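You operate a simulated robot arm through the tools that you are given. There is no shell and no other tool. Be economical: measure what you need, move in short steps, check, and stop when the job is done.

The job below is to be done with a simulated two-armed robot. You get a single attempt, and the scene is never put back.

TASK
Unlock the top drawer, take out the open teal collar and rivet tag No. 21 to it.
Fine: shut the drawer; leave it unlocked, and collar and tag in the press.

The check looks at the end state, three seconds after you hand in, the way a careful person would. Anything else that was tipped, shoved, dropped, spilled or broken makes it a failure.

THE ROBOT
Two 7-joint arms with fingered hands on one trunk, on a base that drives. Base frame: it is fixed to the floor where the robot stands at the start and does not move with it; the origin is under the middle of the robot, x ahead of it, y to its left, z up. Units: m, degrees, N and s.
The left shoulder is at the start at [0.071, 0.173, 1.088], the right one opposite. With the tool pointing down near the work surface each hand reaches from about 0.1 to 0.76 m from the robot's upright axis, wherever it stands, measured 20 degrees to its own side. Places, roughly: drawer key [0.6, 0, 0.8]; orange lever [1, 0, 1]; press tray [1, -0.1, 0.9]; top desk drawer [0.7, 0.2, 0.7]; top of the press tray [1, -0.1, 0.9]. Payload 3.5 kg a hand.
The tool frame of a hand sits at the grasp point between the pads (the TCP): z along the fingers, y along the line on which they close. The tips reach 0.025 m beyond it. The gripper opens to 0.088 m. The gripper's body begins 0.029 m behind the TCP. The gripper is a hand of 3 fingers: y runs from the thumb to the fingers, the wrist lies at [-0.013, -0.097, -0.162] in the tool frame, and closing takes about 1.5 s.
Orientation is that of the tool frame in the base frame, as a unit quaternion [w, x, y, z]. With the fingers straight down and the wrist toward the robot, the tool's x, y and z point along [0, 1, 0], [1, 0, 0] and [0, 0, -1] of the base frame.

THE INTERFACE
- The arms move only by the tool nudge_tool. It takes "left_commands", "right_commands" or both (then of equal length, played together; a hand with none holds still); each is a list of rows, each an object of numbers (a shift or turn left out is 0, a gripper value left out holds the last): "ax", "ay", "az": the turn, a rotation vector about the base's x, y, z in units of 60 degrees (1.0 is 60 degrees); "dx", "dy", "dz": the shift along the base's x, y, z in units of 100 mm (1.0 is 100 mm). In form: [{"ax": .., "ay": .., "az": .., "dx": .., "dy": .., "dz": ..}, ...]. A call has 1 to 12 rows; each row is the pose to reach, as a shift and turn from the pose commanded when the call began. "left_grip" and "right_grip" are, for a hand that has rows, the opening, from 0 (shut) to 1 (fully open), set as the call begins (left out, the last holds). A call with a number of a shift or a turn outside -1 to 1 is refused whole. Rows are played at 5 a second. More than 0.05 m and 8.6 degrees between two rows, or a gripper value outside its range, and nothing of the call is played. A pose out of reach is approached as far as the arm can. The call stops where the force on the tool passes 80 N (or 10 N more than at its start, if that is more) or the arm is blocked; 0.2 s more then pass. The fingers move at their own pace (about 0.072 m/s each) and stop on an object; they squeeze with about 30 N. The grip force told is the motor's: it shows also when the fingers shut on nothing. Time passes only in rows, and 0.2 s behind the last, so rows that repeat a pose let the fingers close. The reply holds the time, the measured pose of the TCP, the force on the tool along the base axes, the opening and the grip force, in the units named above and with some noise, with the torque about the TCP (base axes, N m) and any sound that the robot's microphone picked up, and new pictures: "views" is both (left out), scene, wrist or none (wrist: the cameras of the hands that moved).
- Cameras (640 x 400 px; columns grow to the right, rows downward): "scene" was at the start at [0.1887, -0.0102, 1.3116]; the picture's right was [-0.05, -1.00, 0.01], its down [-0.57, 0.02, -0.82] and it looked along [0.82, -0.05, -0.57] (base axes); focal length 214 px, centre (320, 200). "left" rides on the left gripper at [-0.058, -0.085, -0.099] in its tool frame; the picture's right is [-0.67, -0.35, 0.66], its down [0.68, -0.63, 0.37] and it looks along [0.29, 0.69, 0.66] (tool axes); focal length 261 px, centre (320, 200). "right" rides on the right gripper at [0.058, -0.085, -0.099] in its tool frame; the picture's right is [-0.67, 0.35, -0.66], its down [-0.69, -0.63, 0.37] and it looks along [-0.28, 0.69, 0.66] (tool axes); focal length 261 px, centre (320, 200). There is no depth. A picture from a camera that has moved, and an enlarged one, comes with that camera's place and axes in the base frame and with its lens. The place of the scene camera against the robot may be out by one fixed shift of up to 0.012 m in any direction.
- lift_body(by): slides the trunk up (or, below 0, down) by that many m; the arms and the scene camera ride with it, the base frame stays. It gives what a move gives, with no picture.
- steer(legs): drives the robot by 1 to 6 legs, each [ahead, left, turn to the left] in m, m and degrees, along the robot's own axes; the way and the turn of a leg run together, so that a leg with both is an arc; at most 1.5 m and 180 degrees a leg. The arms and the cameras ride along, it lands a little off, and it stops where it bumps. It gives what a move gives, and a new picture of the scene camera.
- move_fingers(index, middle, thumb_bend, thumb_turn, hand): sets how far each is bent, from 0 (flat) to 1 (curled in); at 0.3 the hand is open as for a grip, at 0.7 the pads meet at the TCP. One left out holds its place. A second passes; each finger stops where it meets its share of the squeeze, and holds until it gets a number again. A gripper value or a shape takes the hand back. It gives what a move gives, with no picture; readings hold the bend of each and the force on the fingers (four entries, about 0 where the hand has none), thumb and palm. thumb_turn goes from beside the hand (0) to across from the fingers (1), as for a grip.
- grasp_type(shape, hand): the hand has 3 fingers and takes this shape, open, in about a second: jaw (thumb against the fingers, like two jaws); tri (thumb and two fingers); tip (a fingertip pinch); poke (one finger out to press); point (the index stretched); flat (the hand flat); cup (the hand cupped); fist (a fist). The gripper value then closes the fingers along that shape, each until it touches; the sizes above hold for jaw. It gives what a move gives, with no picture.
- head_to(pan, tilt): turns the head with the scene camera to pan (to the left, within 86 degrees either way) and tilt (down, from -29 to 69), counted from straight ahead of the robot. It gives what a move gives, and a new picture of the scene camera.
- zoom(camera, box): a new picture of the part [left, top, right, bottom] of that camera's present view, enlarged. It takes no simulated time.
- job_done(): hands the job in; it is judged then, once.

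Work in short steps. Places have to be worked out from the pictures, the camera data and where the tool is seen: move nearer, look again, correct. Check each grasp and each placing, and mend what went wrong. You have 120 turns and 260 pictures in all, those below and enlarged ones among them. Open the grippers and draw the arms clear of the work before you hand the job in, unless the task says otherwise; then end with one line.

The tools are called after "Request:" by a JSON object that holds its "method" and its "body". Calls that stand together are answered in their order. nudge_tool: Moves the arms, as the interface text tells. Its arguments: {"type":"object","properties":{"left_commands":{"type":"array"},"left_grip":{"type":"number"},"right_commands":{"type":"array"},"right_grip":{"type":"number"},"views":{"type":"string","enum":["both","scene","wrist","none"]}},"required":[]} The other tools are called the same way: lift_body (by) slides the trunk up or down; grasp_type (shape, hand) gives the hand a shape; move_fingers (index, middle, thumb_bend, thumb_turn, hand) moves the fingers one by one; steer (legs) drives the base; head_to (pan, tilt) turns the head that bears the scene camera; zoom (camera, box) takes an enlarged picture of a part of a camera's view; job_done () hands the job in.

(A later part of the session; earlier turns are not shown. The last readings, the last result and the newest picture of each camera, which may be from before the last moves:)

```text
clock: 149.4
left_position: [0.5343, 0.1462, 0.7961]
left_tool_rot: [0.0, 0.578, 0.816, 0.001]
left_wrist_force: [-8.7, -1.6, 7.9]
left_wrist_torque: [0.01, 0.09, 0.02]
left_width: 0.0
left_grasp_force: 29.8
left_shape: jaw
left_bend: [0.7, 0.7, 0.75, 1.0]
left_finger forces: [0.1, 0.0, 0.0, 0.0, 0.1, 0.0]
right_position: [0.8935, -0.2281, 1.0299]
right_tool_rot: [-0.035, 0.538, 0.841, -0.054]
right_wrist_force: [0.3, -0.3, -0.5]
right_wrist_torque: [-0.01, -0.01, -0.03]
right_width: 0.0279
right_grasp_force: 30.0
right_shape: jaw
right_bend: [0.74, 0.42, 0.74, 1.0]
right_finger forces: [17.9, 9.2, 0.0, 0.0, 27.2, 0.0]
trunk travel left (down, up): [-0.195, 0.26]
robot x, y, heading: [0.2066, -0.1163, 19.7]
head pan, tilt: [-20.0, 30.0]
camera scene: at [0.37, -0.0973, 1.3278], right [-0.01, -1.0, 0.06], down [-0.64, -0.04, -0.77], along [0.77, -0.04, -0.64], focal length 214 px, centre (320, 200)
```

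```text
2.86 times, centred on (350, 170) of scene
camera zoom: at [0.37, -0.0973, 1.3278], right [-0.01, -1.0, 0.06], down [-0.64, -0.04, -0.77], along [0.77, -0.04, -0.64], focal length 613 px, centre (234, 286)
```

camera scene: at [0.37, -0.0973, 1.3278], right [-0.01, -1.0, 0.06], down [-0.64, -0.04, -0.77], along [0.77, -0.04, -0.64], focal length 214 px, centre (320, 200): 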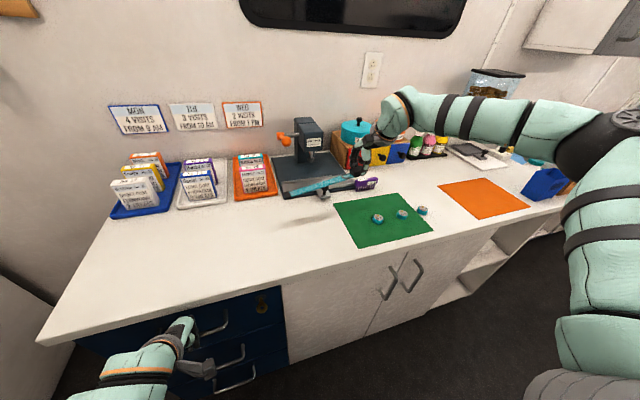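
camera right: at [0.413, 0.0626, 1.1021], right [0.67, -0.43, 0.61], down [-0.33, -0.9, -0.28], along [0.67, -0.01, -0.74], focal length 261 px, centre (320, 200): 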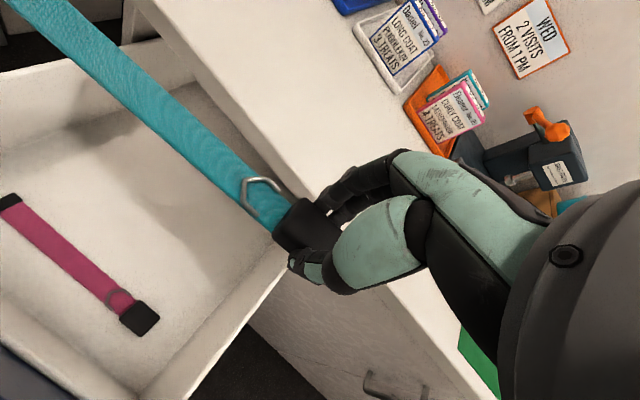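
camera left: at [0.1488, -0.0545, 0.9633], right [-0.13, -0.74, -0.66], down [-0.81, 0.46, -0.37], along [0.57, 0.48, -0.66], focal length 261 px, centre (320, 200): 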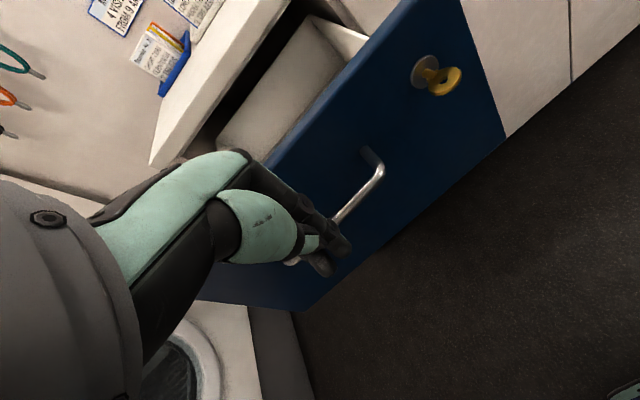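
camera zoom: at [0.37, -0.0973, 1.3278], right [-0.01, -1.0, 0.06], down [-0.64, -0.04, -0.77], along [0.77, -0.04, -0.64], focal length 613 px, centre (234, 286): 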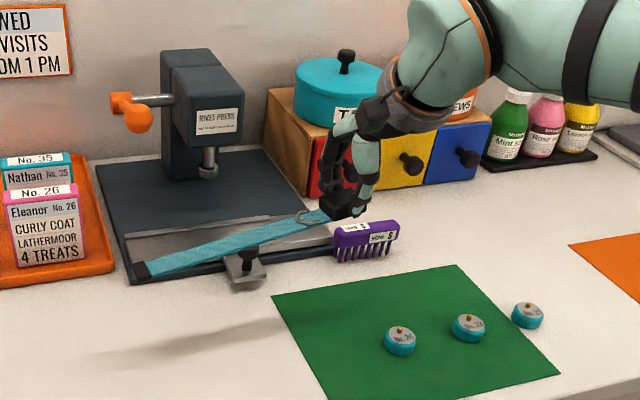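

The drawer is shut with the key still in the unlocked position. Now backing the left hand off and looking at the tray with the right wrist camera.

Request:
{"method": "nudge_tool", "body": {"left_commands": [{"dx": -0.28, "dy": -0.1}, {"dx": -0.57, "dy": -0.2}, {"dx": -0.8, "dy": -0.28, "dz": 0.3}, {"dx": -0.8, "dy": -0.28, "dz": 0.7}, {"dx": -0.8, "dy": -0.28, "dz": 0.99}], "right_commands": [{"dx": 0}, {"dx": 0}, {"dx": 0}, {"dx": 0}, {"dx": 0}], "views": "wrist"}}

```text
clock: 150.6
left_position: [0.473, 0.1261, 0.8074]
left_tool_rot: [-0.001, 0.578, 0.816, 0.0]
left_wrist_force: [0.4, -0.4, 0.5]
left_wrist_torque: [0.02, -0.03, 0.01]
left_width: 0.0
left_grasp_force: 30.1
left_shape: jaw
left_bend: [0.7, 0.7, 0.77, 1.0]
left_finger forces: [0.0, 0.0, 0.0, 0.0, 0.0, 0.1]
left hand out of reach, approached as far as the arm can: row 3, 4, 5
right_position: [0.8944, -0.2282, 1.0295]
right_tool_rot: [-0.033, 0.539, 0.84, -0.055]
right_wrist_force: [0.5, -0.4, -0.7]
right_wrist_torque: [-0.03, 0.01, 0.01]
right_width: 0.0281
right_grasp_force: 30.1
right_shape: jaw
right_bend: [0.74, 0.42, 0.74, 1.0]
right_finger forces: [18.0, 9.1, 0.1, 0.0, 27.1, 0.0]
trunk travel left (down, up): [-0.195, 0.26]
robot x, y, heading: [0.202, -0.1206, 19.3]
head pan, tilt: [-20.0, 30.0]
camera right: at [0.8061, -0.2037, 1.14], right [0.67, -0.43, 0.61], down [-0.32, -0.9, -0.28], along [0.67, -0.01, -0.74], focal length 261 px, centre (320, 200)
camera left: at [0.4128, 0.0438, 0.9065], right [-0.11, -0.75, -0.66], down [-0.82, 0.44, -0.37], along [0.56, 0.5, -0.66], focal length 261 px, centre (320, 200)
```

right: 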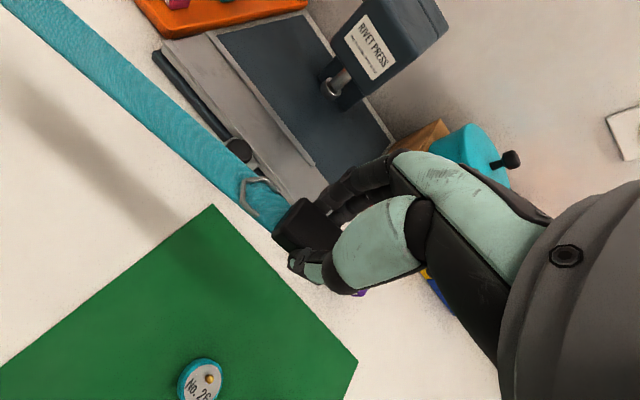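
left: 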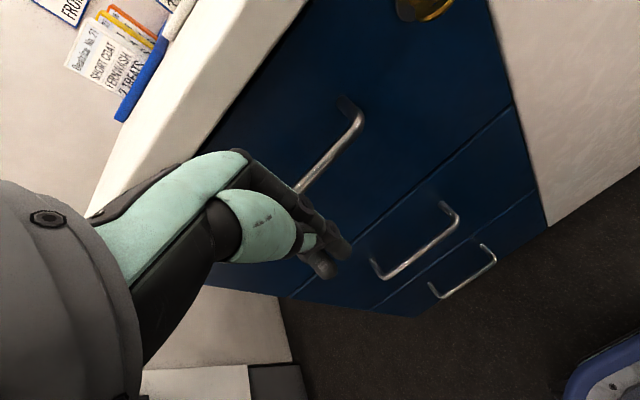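

Zooming in on the tray from the wrist camera.

Request:
{"method": "zoom", "body": {"camera": "right", "box": [140, 0, 400, 220]}}

```text
1.82 times, centred on (270, 110) of right
camera zoom: at [0.8061, -0.2037, 1.14], right [0.67, -0.43, 0.61], down [-0.32, -0.9, -0.28], along [0.67, -0.01, -0.74], focal length 474 px, centre (411, 364)
```

zoom: 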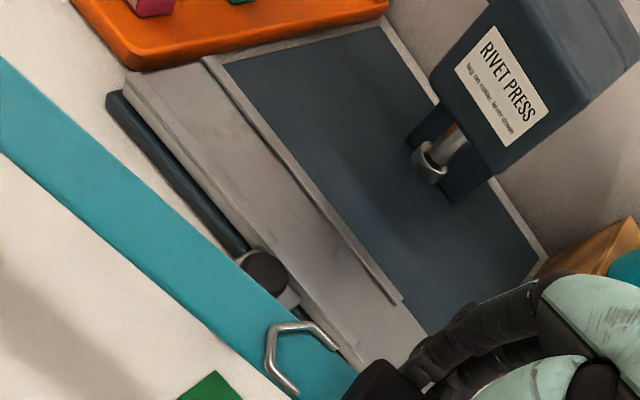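

Tray spans roughly a 0.863–0.927, b -0.305…-0.53, with a back lip that ends before the right end (space for the buckle); the plunger is at about a 1.0, b -0.435. I'll raise the left hand clear, straighten the collar by ~7°, and move the base a little forward and right.

Request:
{"method": "nudge_tool", "body": {"left_commands": [{"dz": 0.33}, {"dz": 0.66}, {"dz": 0.99}], "right_commands": [{"az": -0.04}, {"az": -0.08}, {"az": -0.117}], "views": "none"}}

Request:
{"method": "nudge_tool", "body": {"left_commands": [{"dz": 0.33}, {"dz": 0.66}, {"dz": 0.99}], "views": "none"}}

Request:
{"method": "steer", "body": {"legs": [[0.05, -0.08, 0]]}}

Request:
{"method": "nudge_tool", "body": {"right_commands": [{"dx": 0}], "views": "wrist"}}

```text
clock: 151.4
left_position: [0.5058, 0.1563, 0.8505]
left_tool_rot: [0.005, 0.573, 0.82, 0.017]
left_wrist_force: [0.1, 0.3, 0.0]
left_wrist_torque: [0.01, 0.03, -0.03]
left_width: 0.0003
left_grasp_force: 30.0
left_shape: jaw
left_bend: [0.7, 0.7, 0.77, 1.0]
left_finger forces: [0.0, 0.1, 0.0, 0.0, 0.0, 0.0]
left hand out of reach, approached as far as the arm can: row 1, 2, 3
right_position: [0.8945, -0.2275, 1.0286]
right_tool_rot: [-0.039, 0.588, 0.806, -0.052]
right_wrist_force: [-0.2, 0.5, -1.7]
right_wrist_torque: [0.02, 0.0, -0.02]
right_width: 0.0281
right_grasp_force: 30.0
right_shape: jaw
right_bend: [0.74, 0.42, 0.74, 1.0]
right_finger forces: [18.0, 9.3, 0.0, 0.0, 27.1, 0.0]
trunk travel left (down, up): [-0.195, 0.26]
robot x, y, heading: [0.2017, -0.1213, 19.3]
head pan, tilt: [-20.0, 30.0]
```

```text
clock: 152.0
left_position: [0.5014, 0.2154, 0.8856]
left_tool_rot: [-0.094, 0.562, 0.819, 0.067]
left_wrist_force: [0.5, 1.0, 0.0]
left_wrist_torque: [-0.04, 0.01, 0.03]
left_width: 0.0
left_grasp_force: 29.5
left_shape: jaw
left_bend: [0.7, 0.7, 0.77, 1.0]
left_finger forces: [0.0, 0.1, 0.0, 0.0, 0.1, 0.0]
left hand out of reach, approached as far as the arm can: row 1, 2
right_position: [0.895, -0.225, 1.0296]
right_tool_rot: [-0.038, 0.589, 0.805, -0.054]
right_wrist_force: [0.2, 1.2, -0.4]
right_wrist_torque: [-0.08, -0.01, -0.01]
right_width: 0.0282
right_grasp_force: 30.3
right_shape: jaw
right_bend: [0.74, 0.42, 0.74, 1.0]
right_finger forces: [17.9, 9.2, 0.1, 0.1, 27.2, 0.0]
trunk travel left (down, up): [-0.195, 0.26]
robot x, y, heading: [0.2045, -0.1175, 19.6]
head pan, tilt: [-20.0, 30.0]
stopped in row 2 (left hand): the arm was blocked; the commanded pose is now the measured one
```

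```text
clock: 153.2
left_position: [0.5669, 0.156, 0.8877]
left_tool_rot: [-0.094, 0.56, 0.821, 0.067]
left_wrist_force: [-49.0, 11.0, -0.7]
left_wrist_torque: [0.17, 0.73, 0.52]
left_width: 0.0
left_grasp_force: 30.6
left_shape: jaw
left_bend: [0.7, 0.7, 0.34, 1.0]
left_finger forces: [0.0, 0.0, 0.0, 0.1, 0.0, 0.0]
right_position: [0.9613, -0.2868, 1.034]
right_tool_rot: [-0.035, 0.589, 0.805, -0.051]
right_wrist_force: [0.1, 0.5, -0.7]
right_wrist_torque: [-0.01, 0.0, 0.01]
right_width: 0.0276
right_grasp_force: 29.8
right_shape: jaw
right_bend: [0.74, 0.42, 0.74, 1.0]
right_finger forces: [18.0, 9.2, 0.0, 0.1, 27.2, 0.0]
trunk travel left (down, up): [-0.195, 0.26]
robot x, y, heading: [0.2819, -0.1801, 19.6]
head pan, tilt: [-20.0, 30.0]
camera scene: at [0.436, -0.1556, 1.3287], right [0.0, -1.0, 0.06], down [-0.63, -0.04, -0.77], along [0.77, -0.04, -0.63], focal length 214 px, centre (320, 200)
```

scene: 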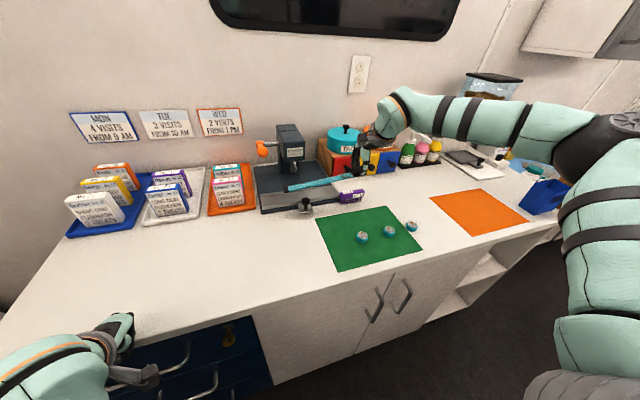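

```text
clock: 153.6
left_position: [0.5654, 0.1577, 0.8877]
left_tool_rot: [-0.097, 0.559, 0.821, 0.068]
left_wrist_force: [-37.3, 0.4, 0.3]
left_wrist_torque: [0.04, 0.54, 0.39]
left_width: 0.0
left_grasp_force: 30.4
left_shape: jaw
left_bend: [0.7, 0.7, 0.35, 1.0]
left_finger forces: [0.1, 0.0, 0.1, 0.0, 85.0, 0.0]
right_position: [0.9612, -0.2848, 1.0329]
right_tool_rot: [-0.035, 0.588, 0.806, -0.051]
right_wrist_force: [-0.3, -0.6, -0.7]
right_wrist_torque: [-0.03, -0.01, -0.02]
right_width: 0.0278
right_grasp_force: 29.3
right_shape: jaw
right_bend: [0.74, 0.42, 0.74, 1.0]
right_finger forces: [18.0, 9.2, 0.0, 0.0, 27.2, 0.0]
trunk travel left (down, up): [-0.195, 0.26]
robot x, y, heading: [0.2804, -0.1812, 19.6]
head pan, tilt: [-20.0, 30.0]
camera right: at [0.8765, -0.251, 1.1432], right [0.61, -0.51, 0.61], down [-0.43, -0.86, -0.28], along [0.67, -0.09, -0.74], focal length 261 px, centre (320, 200)
```

right: 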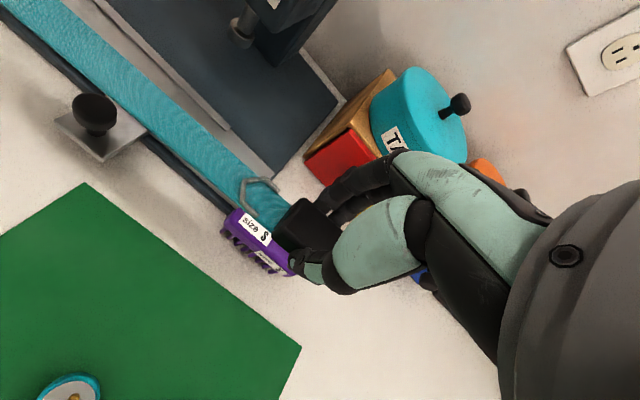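

The left hand is pressing on the desk edge. Backing the base off and moving the left hand outward and up.

Request:
{"method": "steer", "body": {"legs": [[-0.07, 0, 0]]}}

Request:
{"method": "nudge_tool", "body": {"left_commands": [{"dx": -0.1, "dy": 0.28, "dz": 0.1}, {"dx": -0.2, "dy": 0.55, "dz": 0.3}, {"dx": -0.3, "dy": 0.8, "dz": 0.6}, {"dx": -0.3, "dy": 0.95, "dz": 0.9}, {"dx": -0.3, "dy": 0.95, "dz": 0.99}]}}

```text
clock: 154.6
left_position: [0.507, 0.1319, 0.8869]
left_tool_rot: [-0.097, 0.56, 0.82, 0.066]
left_wrist_force: [0.0, 0.0, -0.2]
left_wrist_torque: [-0.01, -0.01, 0.0]
left_width: 0.0
left_grasp_force: 30.0
left_shape: jaw
left_bend: [0.7, 0.7, 0.76, 1.0]
left_finger forces: [0.0, 0.0, 0.0, 0.1, 0.0, 0.1]
right_position: [0.902, -0.3091, 1.0289]
right_tool_rot: [-0.039, 0.588, 0.806, -0.052]
right_wrist_force: [-0.4, 0.4, 0.3]
right_wrist_torque: [-0.03, -0.02, 0.03]
right_width: 0.0279
right_grasp_force: 30.8
right_shape: jaw
right_bend: [0.74, 0.42, 0.74, 1.0]
right_finger forces: [18.0, 9.3, 0.0, 0.0, 27.1, 0.0]
trunk travel left (down, up): [-0.195, 0.26]
robot x, y, heading: [0.2176, -0.2033, 19.8]
head pan, tilt: [-20.0, 30.0]
camera scene: at [0.3794, -0.1796, 1.3273], right [0.0, -1.0, 0.06], down [-0.64, -0.04, -0.77], along [0.77, -0.04, -0.64], focal length 214 px, centre (320, 200)
```

scene: 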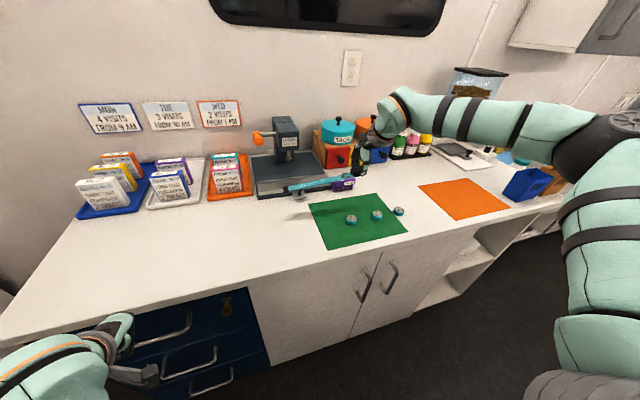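

```text
clock: 155.8
left_position: [0.4852, 0.2454, 0.9961]
left_tool_rot: [-0.108, 0.549, 0.825, 0.076]
left_wrist_force: [1.3, 0.5, -0.2]
left_wrist_torque: [0.03, -0.02, 0.0]
left_width: 0.0
left_grasp_force: 30.0
left_shape: jaw
left_bend: [0.7, 0.7, 0.76, 1.0]
left_finger forces: [0.0, 0.0, 0.0, 0.1, 0.0, 0.1]
left hand out of reach, approached as far as the arm can: row 1, 2, 3, 4, 5
right_position: [0.9018, -0.3097, 1.0297]
right_tool_rot: [-0.038, 0.588, 0.806, -0.052]
right_wrist_force: [0.1, 0.2, -1.2]
right_wrist_torque: [-0.02, 0.02, -0.06]
right_width: 0.028
right_grasp_force: 30.1
right_shape: jaw
right_bend: [0.74, 0.42, 0.74, 1.0]
right_finger forces: [17.9, 9.1, 0.1, 0.0, 27.1, 0.1]
trunk travel left (down, up): [-0.195, 0.26]
robot x, y, heading: [0.2099, -0.2021, 19.6]
head pan, tilt: [-20.0, 30.0]
camera scene: at [0.3783, -0.1801, 1.3276], right [0.0, -1.0, 0.06], down [-0.64, -0.04, -0.77], along [0.77, -0.04, -0.64], focal length 214 px, centre (320, 200)
camera left: at [0.4373, 0.1376, 1.0753], right [-0.13, -0.57, -0.81], down [-0.87, 0.46, -0.18], along [0.47, 0.68, -0.56], focal length 261 px, centre (320, 200)
```

scene: 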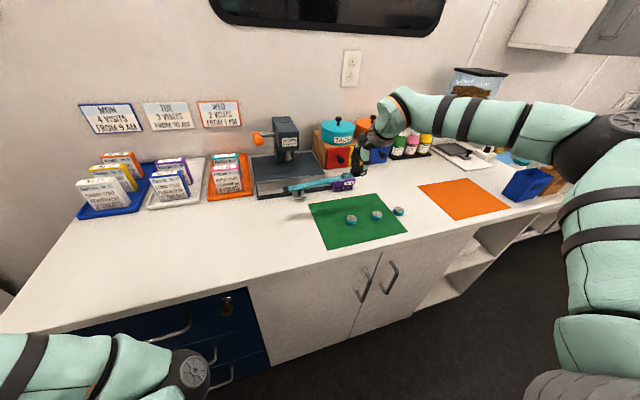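
left: 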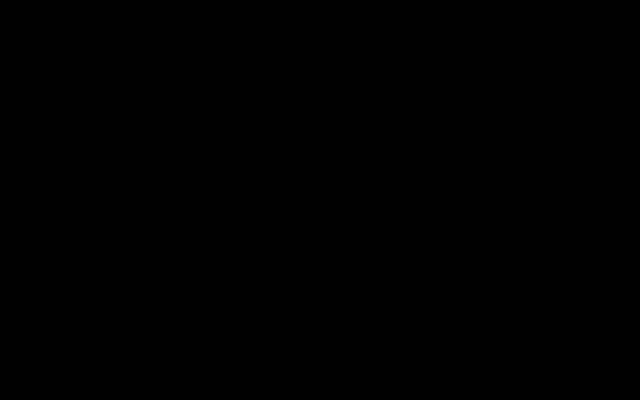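

The left hand is above the desk now; raising it once more so the elbow is clear too.

Request:
{"method": "nudge_tool", "body": {"left_commands": [{"dx": -0.1, "dy": 0.2, "dz": 0.33}, {"dx": -0.2, "dy": 0.4, "dz": 0.66}, {"dx": -0.2, "dy": 0.4, "dz": 0.99}], "views": "none"}}

Request:
{"method": "nudge_tool", "body": {"left_commands": [{"dz": 0.33}, {"dz": 0.66}, {"dz": 0.99}], "views": "none"}}

Request:
{"method": "steer", "body": {"legs": [[0.07, 0, 0]]}}

Request:
{"method": "nudge_tool", "body": {"right_commands": [{"dx": 0}], "views": "wrist"}}

```text
clock: 156.6
left_position: [0.4698, 0.2739, 1.0867]
left_tool_rot: [-0.097, 0.561, 0.82, 0.067]
left_wrist_force: [0.7, 0.0, -1.0]
left_wrist_torque: [-0.01, 0.01, 0.02]
left_width: 0.0
left_grasp_force: 29.9
left_shape: jaw
left_bend: [0.7, 0.7, 0.76, 1.0]
left_finger forces: [0.0, 0.0, 0.0, 0.0, 0.1, 0.1]
right_position: [0.9031, -0.3097, 1.0293]
right_tool_rot: [-0.037, 0.588, 0.806, -0.052]
right_wrist_force: [0.6, 0.8, -1.0]
right_wrist_torque: [-0.03, 0.02, -0.02]
right_width: 0.0283
right_grasp_force: 30.4
right_shape: jaw
right_bend: [0.74, 0.42, 0.74, 1.0]
right_finger forces: [18.0, 9.1, 0.1, 0.0, 27.1, 0.0]
trunk travel left (down, up): [-0.195, 0.26]
robot x, y, heading: [0.2134, -0.1979, 19.5]
head pan, tilt: [-20.0, 30.0]
```

```text
clock: 157.4
left_position: [0.4678, 0.2751, 1.1849]
left_tool_rot: [-0.097, 0.559, 0.82, 0.067]
left_wrist_force: [0.3, -0.3, 0.5]
left_wrist_torque: [0.01, 0.02, 0.03]
left_width: 0.0001
left_grasp_force: 29.8
left_shape: jaw
left_bend: [0.7, 0.7, 0.76, 1.0]
left_finger forces: [0.0, 0.1, 0.0, 0.0, 0.0, 0.0]
right_position: [0.9019, -0.3093, 1.0291]
right_tool_rot: [-0.038, 0.588, 0.807, -0.052]
right_wrist_force: [0.6, 0.3, 0.2]
right_wrist_torque: [-0.01, 0.0, 0.04]
right_width: 0.0281
right_grasp_force: 29.5
right_shape: jaw
right_bend: [0.74, 0.42, 0.74, 1.0]
right_finger forces: [18.0, 9.1, 0.0, 0.0, 27.2, 0.0]
trunk travel left (down, up): [-0.195, 0.26]
robot x, y, heading: [0.2138, -0.2026, 19.4]
head pan, tilt: [-20.0, 30.0]
```

```text
clock: 158.4
left_position: [0.5326, 0.2986, 1.186]
left_tool_rot: [-0.097, 0.56, 0.82, 0.069]
left_wrist_force: [0.1, 0.5, -1.2]
left_wrist_torque: [-0.03, 0.04, 0.02]
left_width: 0.0001
left_grasp_force: 29.9
left_shape: jaw
left_bend: [0.7, 0.7, 0.76, 1.0]
left_finger forces: [0.0, 0.0, 0.1, 0.1, 0.0, 0.1]
right_position: [0.9671, -0.2879, 1.0295]
right_tool_rot: [-0.038, 0.588, 0.806, -0.052]
right_wrist_force: [-0.4, -0.5, -0.9]
right_wrist_torque: [-0.01, 0.0, 0.02]
right_width: 0.0276
right_grasp_force: 30.4
right_shape: jaw
right_bend: [0.74, 0.42, 0.74, 1.0]
right_finger forces: [18.0, 9.2, 0.0, 0.0, 27.1, 0.0]
trunk travel left (down, up): [-0.195, 0.26]
robot x, y, heading: [0.2766, -0.1778, 19.5]
head pan, tilt: [-20.0, 30.0]
camera scene: at [0.4428, -0.1566, 1.3279], right [0.0, -1.0, 0.06], down [-0.64, -0.04, -0.77], along [0.77, -0.04, -0.64], focal length 214 px, centre (320, 200)
```

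scene: 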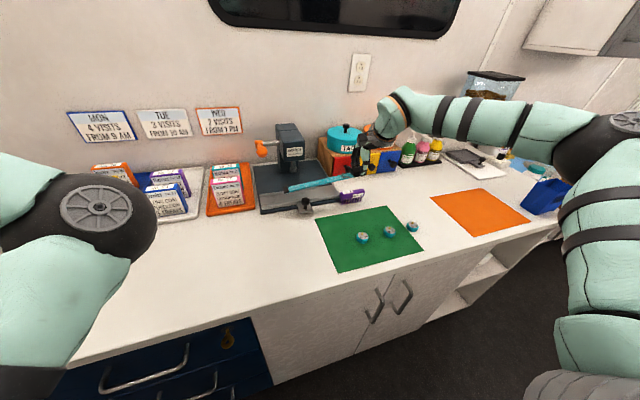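

```text
clock: 158.8
left_position: [0.532, 0.2979, 1.1861]
left_tool_rot: [-0.095, 0.56, 0.82, 0.067]
left_wrist_force: [0.5, 0.1, 0.1]
left_wrist_torque: [0.0, -0.01, 0.0]
left_width: 0.0001
left_grasp_force: 30.0
left_shape: jaw
left_bend: [0.7, 0.7, 0.76, 1.0]
left_finger forces: [0.1, 0.0, 0.0, 0.1, 0.1, 0.0]
right_position: [0.9653, -0.2863, 1.03]
right_tool_rot: [-0.037, 0.589, 0.805, -0.052]
right_wrist_force: [0.1, 0.1, -1.3]
right_wrist_torque: [-0.01, -0.02, 0.02]
right_width: 0.028
right_grasp_force: 30.0
right_shape: jaw
right_bend: [0.74, 0.42, 0.74, 1.0]
right_finger forces: [18.0, 9.2, 0.1, 0.1, 27.1, 0.1]
trunk travel left (down, up): [-0.195, 0.26]
robot x, y, heading: [0.2797, -0.1803, 19.5]
head pan, tilt: [-20.0, 30.0]
camera right: at [0.8814, -0.253, 1.1406], right [0.61, -0.51, 0.61], down [-0.43, -0.86, -0.28], along [0.66, -0.09, -0.74], focal length 261 px, centre (320, 200)
```

right: 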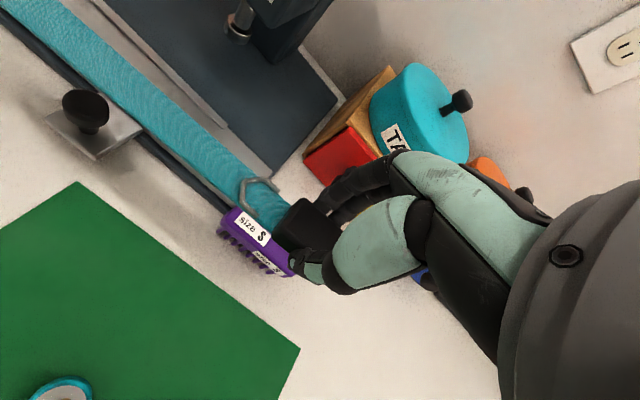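

The collar is nearly parallel to the tray. Moving over the target (a 0.898, b -0.512) and down to just above it.

Request:
{"method": "nudge_tool", "body": {"right_commands": [{"dx": 0.13, "dy": 0.25}, {"dx": 0.26, "dy": 0.5}, {"dx": 0.4, "dy": 0.75}, {"dx": 0.506, "dy": 0.98}, {"dx": 0.506, "dy": 0.98, "dz": -0.3}, {"dx": 0.506, "dy": 0.98, "dz": -0.6}, {"dx": 0.506, "dy": 0.98, "dz": -0.75}, {"dx": 0.506, "dy": 0.98, "dz": -0.75}]}}

Request:
{"method": "zoom", "body": {"camera": "scene", "box": [240, 110, 400, 230]}}

```text
clock: 160.6
left_position: [0.5331, 0.2988, 1.1846]
left_tool_rot: [-0.097, 0.56, 0.82, 0.067]
left_wrist_force: [-0.1, 0.5, 0.7]
left_wrist_torque: [-0.01, 0.0, 0.0]
left_width: 0.0
left_grasp_force: 30.1
left_shape: jaw
left_bend: [0.7, 0.7, 0.76, 1.0]
left_finger forces: [0.0, 0.0, 0.0, 0.0, 0.0, 0.1]
right_position: [1.019, -0.1891, 0.9558]
right_tool_rot: [-0.037, 0.589, 0.805, -0.052]
right_wrist_force: [-0.6, 0.5, -0.7]
right_wrist_torque: [0.03, -0.02, -0.01]
right_width: 0.0276
right_grasp_force: 30.2
right_shape: jaw
right_bend: [0.74, 0.42, 0.74, 1.0]
right_finger forces: [18.1, 8.9, 0.0, 0.0, 27.0, 0.0]
trunk travel left (down, up): [-0.195, 0.26]
robot x, y, heading: [0.275, -0.1808, 19.7]
head pan, tilt: [-20.0, 30.0]
camera scene: at [0.444, -0.1564, 1.3276], right [0.0, -1.0, 0.06], down [-0.64, -0.04, -0.77], along [0.77, -0.04, -0.64], focal length 214 px, centre (320, 200)
camera right: at [0.9345, -0.1551, 1.0658], right [0.61, -0.51, 0.61], down [-0.43, -0.86, -0.28], along [0.66, -0.09, -0.74], focal length 261 px, centre (320, 200)
```

scene: 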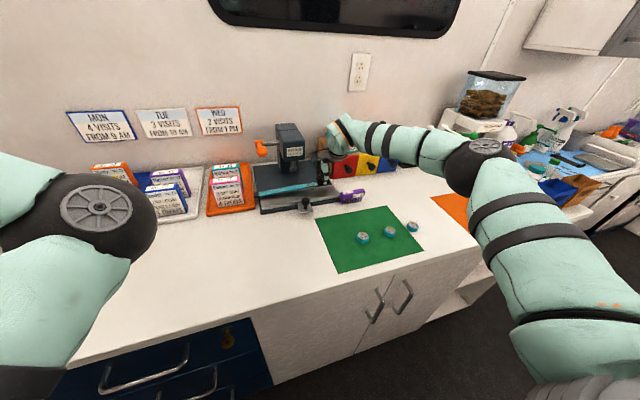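
right: 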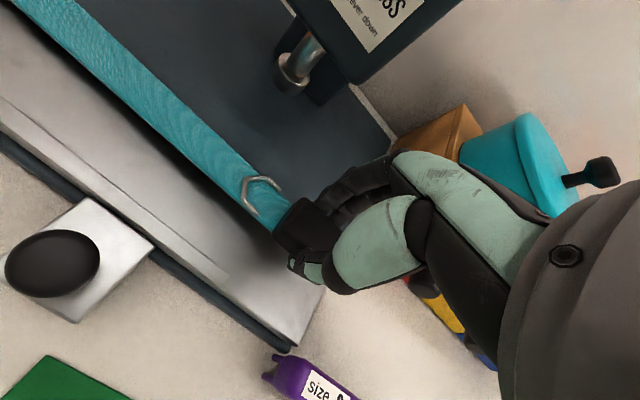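

```text
3.33 times, centred on (320, 170) of scene
camera zoom: at [0.444, -0.1564, 1.3276], right [0.0, -1.0, 0.06], down [-0.64, -0.04, -0.77], along [0.77, -0.04, -0.64], focal length 715 px, centre (320, 300)
```

zoom: 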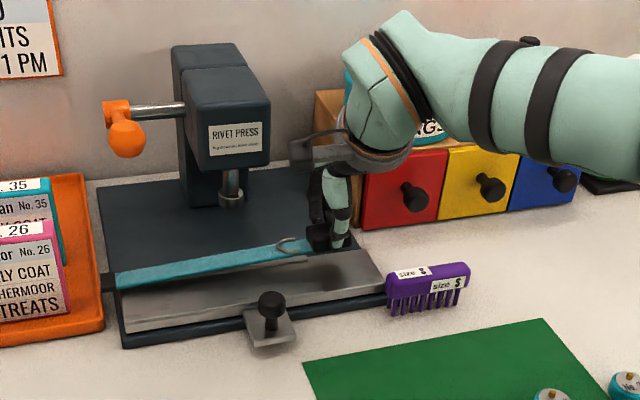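

Knob top triangulates to z 0.931, so tray top ≈0.895. Easing 6 mm toward the front and lowering until contact.

Request:
{"method": "nudge_tool", "body": {"right_commands": [{"dx": -0.06, "dy": -0.02, "dz": -0.1}, {"dx": -0.06, "dy": -0.02, "dz": -0.2}, {"dx": -0.06, "dy": -0.02, "dz": -0.27}, {"dx": -0.06, "dy": -0.02, "dz": -0.31}, {"dx": -0.06, "dy": -0.02, "dz": -0.31}]}}

Request:
{"method": "zoom", "body": {"camera": "scene", "box": [240, 130, 370, 225]}}

```text
clock: 161.8
left_position: [0.528, 0.2964, 1.1872]
left_tool_rot: [-0.094, 0.56, 0.82, 0.069]
left_wrist_force: [0.1, 0.5, 0.0]
left_wrist_torque: [0.0, 0.03, -0.03]
left_width: 0.0
left_grasp_force: 29.6
left_shape: jaw
left_bend: [0.7, 0.7, 0.76, 1.0]
left_finger forces: [0.1, 0.0, 0.1, 0.0, 0.2, 0.0]
right_position: [1.0103, -0.1907, 0.9327]
right_tool_rot: [-0.033, 0.589, 0.806, -0.047]
right_wrist_force: [14.7, -5.0, 53.6]
right_wrist_torque: [0.24, -1.45, -0.21]
right_width: 0.0295
right_grasp_force: 30.0
right_shape: jaw
right_bend: [0.28, 0.38, 0.75, 1.0]
right_finger forces: [28.8, 28.0, 0.0, 0.0, 27.2, 0.0]
trunk travel left (down, up): [-0.195, 0.26]
robot x, y, heading: [0.2763, -0.176, 19.6]
head pan, tilt: [-20.0, 30.0]
camera scene: at [0.4369, -0.1571, 1.3293], right [0.0, -1.0, 0.06], down [-0.63, -0.04, -0.77], along [0.77, -0.04, -0.63], focal length 214 px, centre (320, 200)
camera right: at [0.9238, -0.1573, 1.0416], right [0.6, -0.51, 0.61], down [-0.43, -0.86, -0.29], along [0.67, -0.09, -0.74], focal length 261 px, centre (320, 200)
```

scene: 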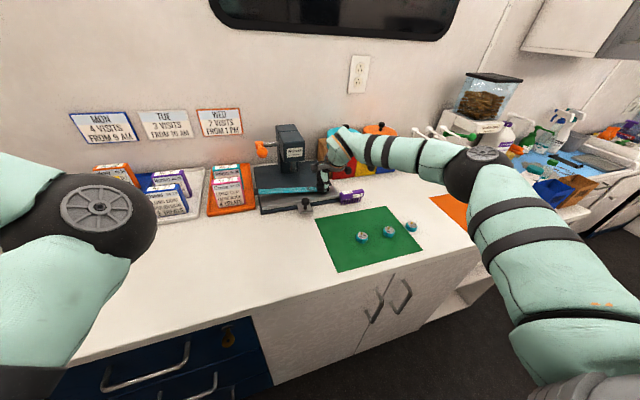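
right: 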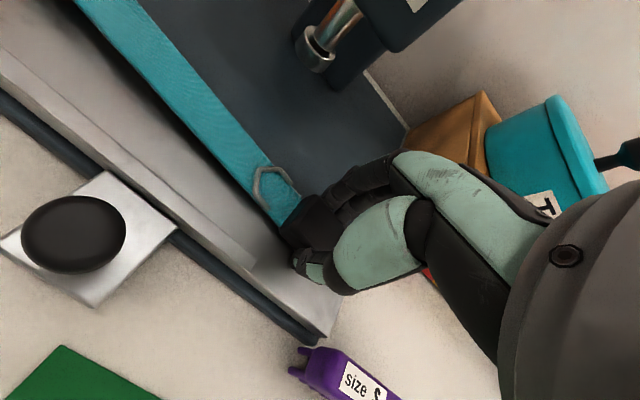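

```text
4.21 times, centred on (305, 178) of scene
camera zoom: at [0.4369, -0.1571, 1.3293], right [0.0, -1.0, 0.06], down [-0.63, -0.04, -0.77], along [0.77, -0.04, -0.63], focal length 903 px, centre (383, 295)
```

zoom: 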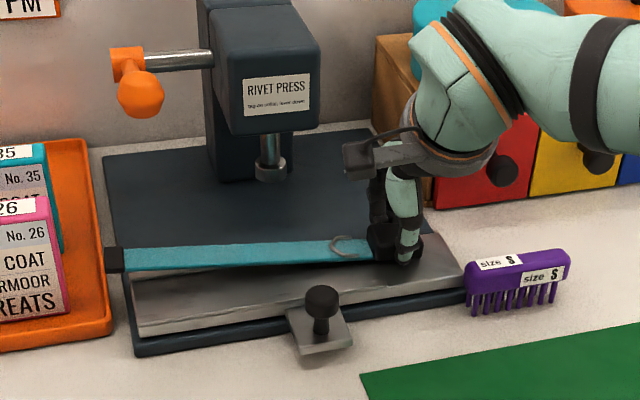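

The collar is yawed ~12° (my straightening was the wrong way), so its left end rides on the back rail. Lifting 2.5 cm, rotating back 12°, and centring in the channel.

Request:
{"method": "nudge_tool", "body": {"right_commands": [{"dz": 0.15}, {"dz": 0.28}, {"az": 0.1, "dx": 0.04, "dy": 0.015, "dz": 0.28}, {"az": 0.2, "dx": 0.085, "dy": 0.03, "dz": 0.28}, {"az": 0.2, "dx": 0.085, "dy": 0.03, "dz": 0.2}, {"az": 0.2, "dx": 0.085, "dy": 0.03, "dz": 0.2}], "views": "wrist"}}

Request:
{"method": "zoom", "body": {"camera": "scene", "box": [240, 130, 370, 225]}}

```text
clock: 163.2
left_position: [0.5335, 0.2988, 1.1848]
left_tool_rot: [-0.097, 0.56, 0.82, 0.067]
left_wrist_force: [0.2, 1.0, 0.0]
left_wrist_torque: [-0.02, 0.0, -0.02]
left_width: 0.0001
left_grasp_force: 29.8
left_shape: jaw
left_bend: [0.7, 0.7, 0.76, 1.0]
left_finger forces: [0.0, 0.0, 0.0, 0.0, 0.1, 0.1]
right_position: [1.017, -0.1915, 0.9504]
right_tool_rot: [-0.035, 0.545, 0.836, -0.056]
right_wrist_force: [-1.1, 0.4, 0.3]
right_wrist_torque: [0.01, 0.02, 0.03]
right_width: 0.0289
right_grasp_force: 29.7
right_shape: jaw
right_bend: [0.74, 0.41, 0.75, 1.0]
right_finger forces: [19.2, 10.0, 0.0, 0.0, 29.2, 0.0]
right hand out of reach, approached as far as the arm can: row 4, 5, 6
trunk travel left (down, up): [-0.195, 0.26]
robot x, y, heading: [0.2828, -0.1763, 19.5]
head pan, tilt: [-20.0, 30.0]
camera right: at [0.9292, -0.1651, 1.0613], right [0.66, -0.44, 0.61], down [-0.34, -0.9, -0.28], along [0.67, -0.02, -0.74], focal length 261 px, centre (320, 200)
```

right: 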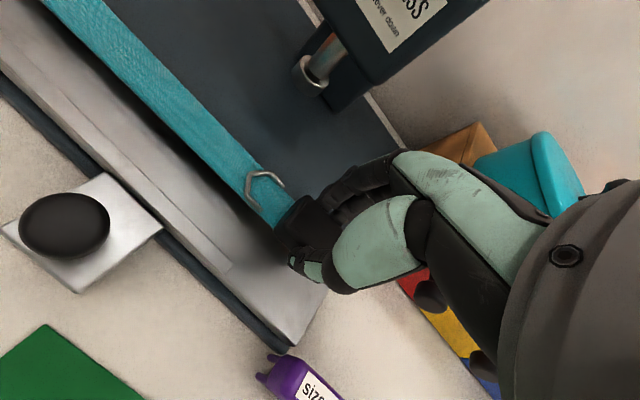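

```text
4.21 times, centred on (305, 178) of scene
camera zoom: at [0.4442, -0.1562, 1.3275], right [0.0, -1.0, 0.06], down [-0.64, -0.04, -0.77], along [0.77, -0.04, -0.64], focal length 903 px, centre (383, 295)
```

zoom: 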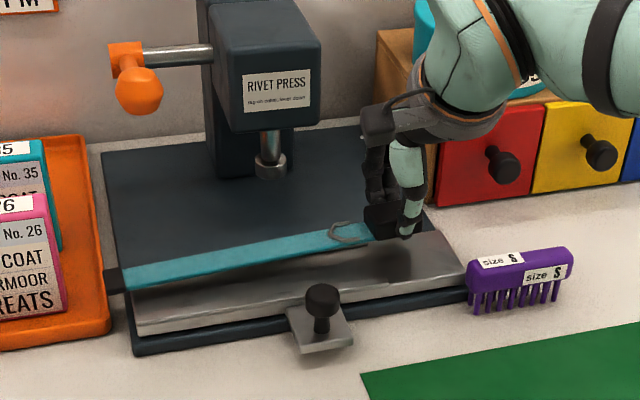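

Yaw now looks within ~3°. Shifting 8 mm toward the front and lowering gently.

Request:
{"method": "nudge_tool", "body": {"right_commands": [{"dx": -0.075, "dy": -0.026, "dz": -0.05}, {"dx": -0.075, "dy": -0.026, "dz": -0.12}, {"dx": -0.075, "dy": -0.026, "dz": -0.18}, {"dx": -0.075, "dy": -0.026, "dz": -0.24}, {"dx": -0.075, "dy": -0.026, "dz": -0.24}], "views": "wrist"}}

Request:
{"method": "zoom", "body": {"camera": "scene", "box": [240, 130, 370, 225]}}

```text
clock: 164.4
left_position: [0.528, 0.2981, 1.1867]
left_tool_rot: [-0.094, 0.56, 0.82, 0.069]
left_wrist_force: [-0.7, -0.7, -0.3]
left_wrist_torque: [-0.01, 0.02, 0.01]
left_width: 0.0
left_grasp_force: 30.2
left_shape: jaw
left_bend: [0.7, 0.7, 0.76, 1.0]
left_finger forces: [0.1, 0.1, 0.0, 0.0, 0.1, 0.0]
right_position: [1.0069, -0.191, 0.9332]
right_tool_rot: [-0.031, 0.546, 0.836, -0.049]
right_wrist_force: [9.4, -1.7, 39.6]
right_wrist_torque: [0.6, -1.21, -0.11]
right_width: 0.0284
right_grasp_force: 29.6
right_shape: jaw
right_bend: [0.75, 0.41, 0.75, 1.0]
right_finger forces: [40.5, 14.8, 0.0, 0.0, 27.8, 0.0]
trunk travel left (down, up): [-0.195, 0.26]
robot x, y, heading: [0.2776, -0.1775, 19.4]
head pan, tilt: [-20.0, 30.0]
camera right: at [0.9178, -0.1673, 1.044], right [0.66, -0.44, 0.61], down [-0.34, -0.9, -0.29], along [0.68, -0.02, -0.74], focal length 261 px, centre (320, 200)
```

right: 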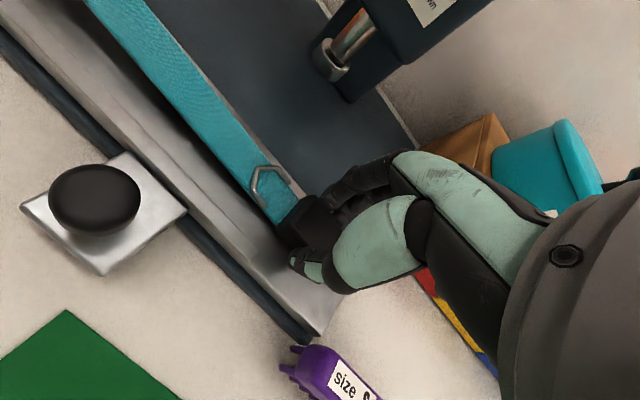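

```text
4.21 times, centred on (305, 178) of scene
camera zoom: at [0.4381, -0.1568, 1.3291], right [0.0, -1.0, 0.06], down [-0.63, -0.04, -0.77], along [0.77, -0.04, -0.63], focal length 903 px, centre (383, 295)
```

zoom: 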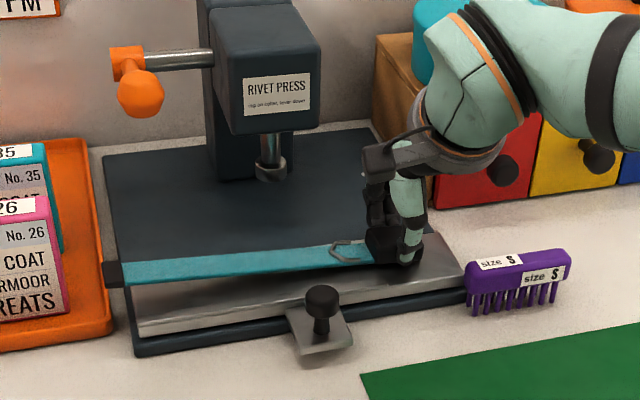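

The collar is in the tray channel. Fine adjustment: 1.5 cm right to centre it under the plunger, 6 mm forward, 2.5° yaw, then set down and release.

Request:
{"method": "nudge_tool", "body": {"right_commands": [{"dz": 0.12}, {"dz": 0.22}, {"az": 0.02, "dx": -0.004, "dy": -0.08, "dz": 0.22}, {"az": 0.04, "dx": -0.008, "dy": -0.162, "dz": 0.22}, {"az": 0.04, "dx": -0.008, "dy": -0.162, "dz": 0.12}, {"az": 0.04, "dx": -0.008, "dy": -0.162, "dz": 0.05}, {"az": 0.04, "dx": -0.008, "dy": -0.162, "dz": 0.02}, {"az": 0.04, "dx": -0.008, "dy": -0.162, "dz": 0.02}], "views": "wrist"}}

Request:
{"method": "zoom", "body": {"camera": "scene", "box": [240, 130, 370, 225]}}

```text
clock: 166.2
left_position: [0.5296, 0.2984, 1.1867]
left_tool_rot: [-0.095, 0.56, 0.82, 0.068]
left_wrist_force: [0.0, -1.0, 0.4]
left_wrist_torque: [-0.01, 0.04, -0.02]
left_width: 0.0
left_grasp_force: 30.0
left_shape: jaw
left_bend: [0.7, 0.7, 0.76, 1.0]
left_finger forces: [0.1, 0.0, 0.0, 0.1, 0.0, 0.0]
right_position: [1.0052, -0.2087, 0.935]
right_tool_rot: [-0.031, 0.528, 0.847, -0.053]
right_wrist_force: [7.5, 1.7, 24.4]
right_wrist_torque: [0.56, -0.8, -0.04]
right_width: 0.0289
right_grasp_force: 30.2
right_shape: jaw
right_bend: [0.74, 0.42, 0.75, 1.0]
right_finger forces: [40.3, 11.6, 0.0, 0.0, 26.6, 0.1]
trunk travel left (down, up): [-0.195, 0.26]
robot x, y, heading: [0.2821, -0.1772, 19.3]
head pan, tilt: [-20.0, 30.0]
camera right: at [0.9169, -0.1873, 1.0448], right [0.68, -0.41, 0.61], down [-0.3, -0.91, -0.29], along [0.67, 0.01, -0.74], focal length 261 px, centre (320, 200)
```

right: 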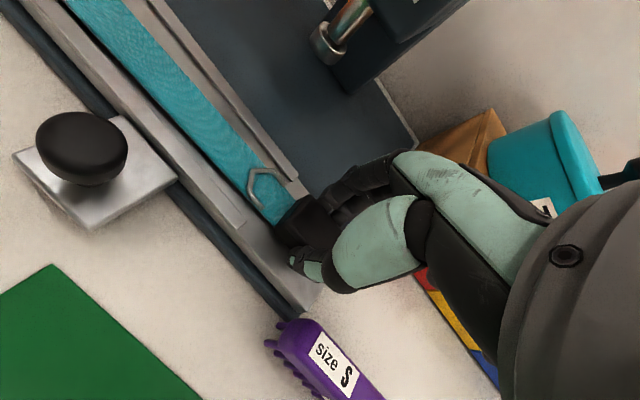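

```text
4.21 times, centred on (305, 178) of scene
camera zoom: at [0.4405, -0.1559, 1.3285], right [0.0, -1.0, 0.06], down [-0.64, -0.04, -0.77], along [0.77, -0.04, -0.63], focal length 903 px, centre (383, 295)
```

zoom: 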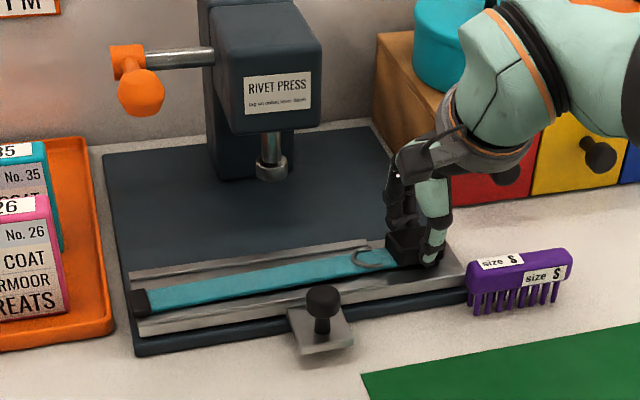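

The collar lies in the channel between the rails. Releasing and rising.

Request:
{"method": "nudge_tool", "body": {"right_commands": [{"dz": 0.02}, {"dz": 0.02}, {"dz": 0.02}, {"dz": 0.02}, {"dz": 0.2}, {"dz": 0.5}, {"dz": 0.9}], "right_grip": 0.75, "views": "wrist"}}

Request:
{"method": "zoom", "body": {"camera": "scene", "box": [240, 130, 370, 225]}}

```text
clock: 167.8
left_position: [0.5338, 0.2982, 1.1846]
left_tool_rot: [-0.097, 0.561, 0.82, 0.066]
left_wrist_force: [-1.1, -0.3, -0.2]
left_wrist_torque: [-0.03, 0.03, 0.01]
left_width: 0.0
left_grasp_force: 29.7
left_shape: jaw
left_bend: [0.7, 0.7, 0.76, 1.0]
left_finger forces: [0.0, 0.1, 0.0, 0.0, 0.0, 0.0]
right_position: [1.007, -0.2064, 0.9878]
right_tool_rot: [-0.033, 0.528, 0.847, -0.055]
right_wrist_force: [0.5, -0.5, -0.4]
right_wrist_torque: [0.03, -0.01, 0.02]
right_width: 0.066
right_grasp_force: 0.1
right_shape: jaw
right_bend: [0.27, 0.35, 0.54, 0.99]
right_finger forces: [0.0, 0.1, 0.0, 0.0, 0.0, 0.1]
right hand out of reach, approached as far as the arm can: row 7
trunk travel left (down, up): [-0.195, 0.26]
robot x, y, heading: [0.2759, -0.1765, 19.5]
head pan, tilt: [-20.0, 30.0]
camera right: at [0.9182, -0.1847, 1.0986], right [0.68, -0.41, 0.61], down [-0.3, -0.91, -0.28], along [0.67, 0.01, -0.74], focal length 261 px, centre (320, 200)
```

right: 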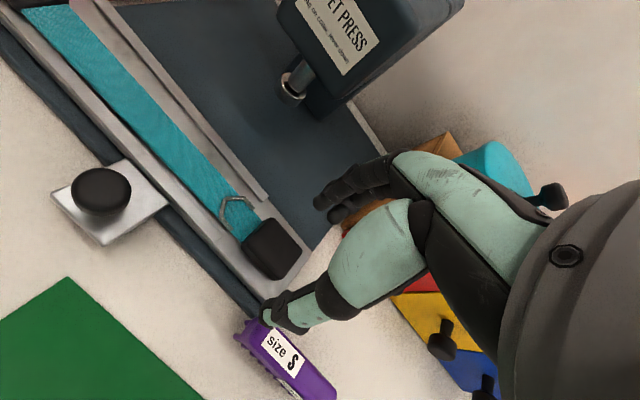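

```text
4.21 times, centred on (305, 178) of scene
camera zoom: at [0.4441, -0.156, 1.3275], right [0.0, -1.0, 0.06], down [-0.64, -0.04, -0.77], along [0.77, -0.04, -0.64], focal length 903 px, centre (383, 295)
```

zoom: 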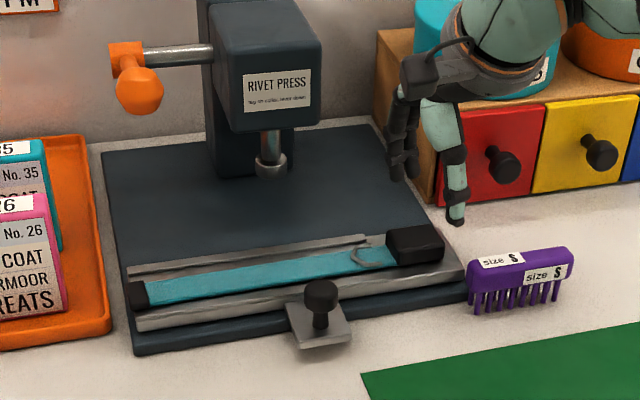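

The collar sits perfectly. Now for tag 21 (about a 0.676, b -0.720): driving back-right to bring the right hand over it, and levelling the hand.

Request:
{"method": "steer", "body": {"legs": [[-0.2, -0.19, 0]]}}

Request:
{"method": "nudge_tool", "body": {"right_commands": [{"ax": 0.021, "ay": -0.06, "dz": 0}, {"ax": 0.042, "ay": -0.12, "dz": 0}, {"ax": 0.042, "ay": -0.12, "dz": 0}], "views": "wrist"}}

```text
clock: 169.7
left_position: [0.4121, 0.0487, 1.1847]
left_tool_rot: [-0.097, 0.563, 0.818, 0.067]
left_wrist_force: [-0.3, 0.5, -0.6]
left_wrist_torque: [-0.04, -0.01, 0.01]
left_width: 0.0
left_grasp_force: 30.3
left_shape: jaw
left_bend: [0.7, 0.7, 0.76, 1.0]
left_finger forces: [0.0, 0.0, 0.0, 0.0, 0.0, 0.0]
right_position: [0.8827, -0.4595, 0.9892]
right_tool_rot: [-0.034, 0.531, 0.845, -0.055]
right_wrist_force: [-0.1, 0.5, 0.8]
right_wrist_torque: [0.0, -0.01, 0.01]
right_width: 0.0659
right_grasp_force: 0.0
right_shape: jaw
right_bend: [0.27, 0.35, 0.54, 0.99]
right_finger forces: [0.1, 0.0, 0.2, 0.0, 0.0, 0.0]
trunk travel left (down, up): [-0.195, 0.26]
robot x, y, heading: [0.1556, -0.4234, 19.1]
head pan, tilt: [-20.0, 30.0]
camera scene: at [0.3202, -0.4047, 1.3275], right [-0.01, -1.0, 0.06], down [-0.64, -0.04, -0.77], along [0.77, -0.05, -0.64], focal length 214 px, centre (320, 200)
```

scene: 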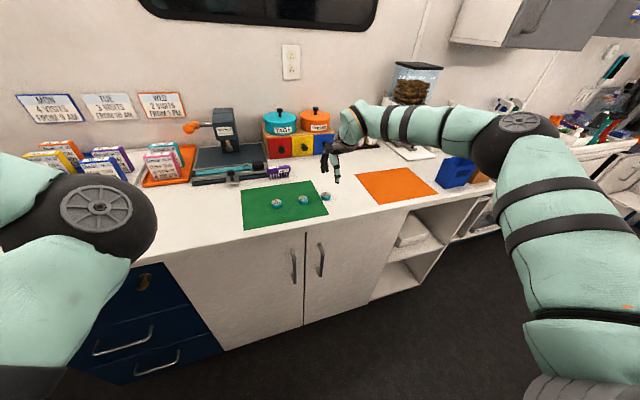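

```text
clock: 170.5
left_position: [0.4134, 0.0501, 1.185]
left_tool_rot: [-0.096, 0.563, 0.818, 0.068]
left_wrist_force: [0.3, 0.1, -1.0]
left_wrist_torque: [0.03, 0.0, 0.0]
left_width: 0.0003
left_grasp_force: 30.4
left_shape: jaw
left_bend: [0.7, 0.7, 0.76, 1.0]
left_finger forces: [0.0, 0.1, 0.0, 0.0, 0.0, 0.1]
right_position: [0.8826, -0.4584, 0.9886]
right_tool_rot: [0.008, 0.533, 0.846, -0.003]
right_wrist_force: [-1.0, 0.5, 0.0]
right_wrist_torque: [0.06, 0.0, -0.01]
right_width: 0.0658
right_grasp_force: 0.1
right_shape: jaw
right_bend: [0.27, 0.35, 0.54, 0.99]
right_finger forces: [0.0, 0.2, 0.1, 0.0, 0.0, 0.0]
trunk travel left (down, up): [-0.195, 0.26]
robot x, y, heading: [0.1534, -0.4251, 19.1]
head pan, tilt: [-20.0, 30.0]
camera right: at [0.7807, -0.4411, 1.0869], right [0.6, -0.44, 0.67], down [-0.27, -0.9, -0.36], along [0.76, 0.04, -0.65], focal length 261 px, centre (320, 200)
```

right: 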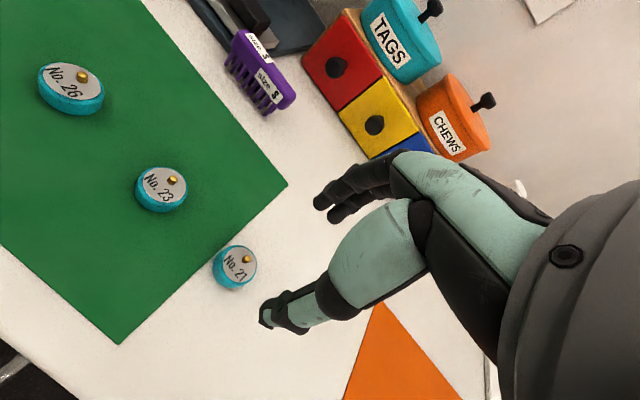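

Tag 21 is almost directly under the hand (8 mm left). Correcting and lowering 5.5 cm to re-check.

Request:
{"method": "nudge_tool", "body": {"right_commands": [{"dx": -0.01, "dy": 0.086, "dz": -0.2}, {"dx": -0.01, "dy": 0.086, "dz": -0.4}, {"dx": -0.01, "dy": 0.086, "dz": -0.55}, {"dx": -0.01, "dy": 0.086, "dz": -0.55}], "views": "wrist"}}

Request:
{"method": "zoom", "body": {"camera": "right", "box": [200, 180, 380, 340]}}

```text
clock: 171.5
left_position: [0.4131, 0.0491, 1.1845]
left_tool_rot: [-0.096, 0.563, 0.818, 0.067]
left_wrist_force: [0.6, 0.3, -0.9]
left_wrist_torque: [-0.04, 0.01, -0.05]
left_width: 0.0002
left_grasp_force: 30.0
left_shape: jaw
left_bend: [0.7, 0.7, 0.76, 1.0]
left_finger forces: [0.0, 0.1, 0.1, 0.1, 0.0, 0.0]
right_position: [0.8818, -0.4482, 0.933]
right_tool_rot: [0.007, 0.533, 0.846, -0.003]
right_wrist_force: [0.5, -0.2, 0.7]
right_wrist_torque: [0.0, 0.0, -0.02]
right_width: 0.0657
right_grasp_force: 0.1
right_shape: jaw
right_bend: [0.27, 0.35, 0.54, 0.99]
right_finger forces: [0.1, 0.1, 0.0, 0.0, 0.0, 0.1]
trunk travel left (down, up): [-0.195, 0.26]
robot x, y, heading: [0.1552, -0.4239, 19.0]
head pan, tilt: [-20.0, 30.0]
camera right: at [0.7796, -0.4321, 1.0316], right [0.6, -0.44, 0.67], down [-0.27, -0.9, -0.36], along [0.76, 0.04, -0.65], focal length 261 px, centre (320, 200)
```

right: 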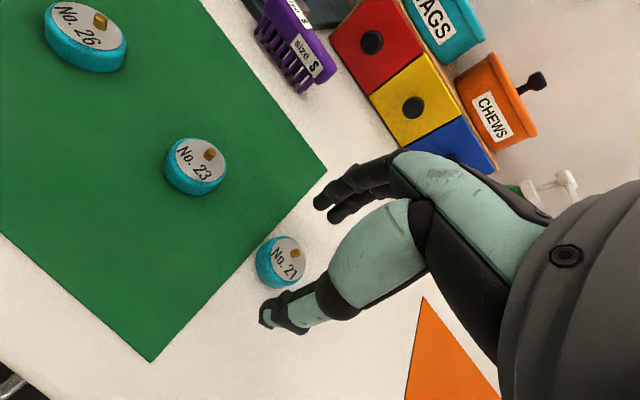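

```text
2.50 times, centred on (290, 260) of right
camera zoom: at [0.7796, -0.4321, 1.0316], right [0.6, -0.44, 0.67], down [-0.27, -0.9, -0.36], along [0.76, 0.04, -0.65], focal length 652 px, centre (395, 50)
```

zoom: 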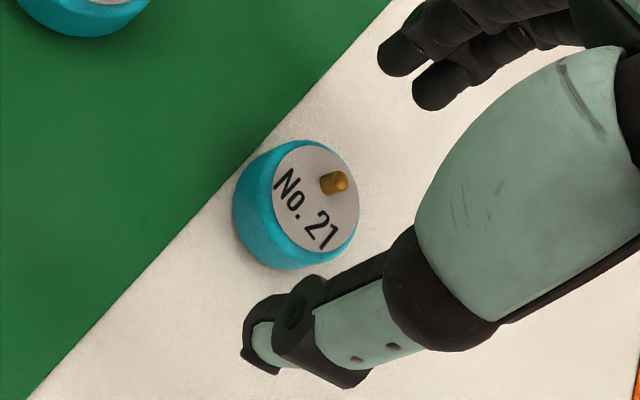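

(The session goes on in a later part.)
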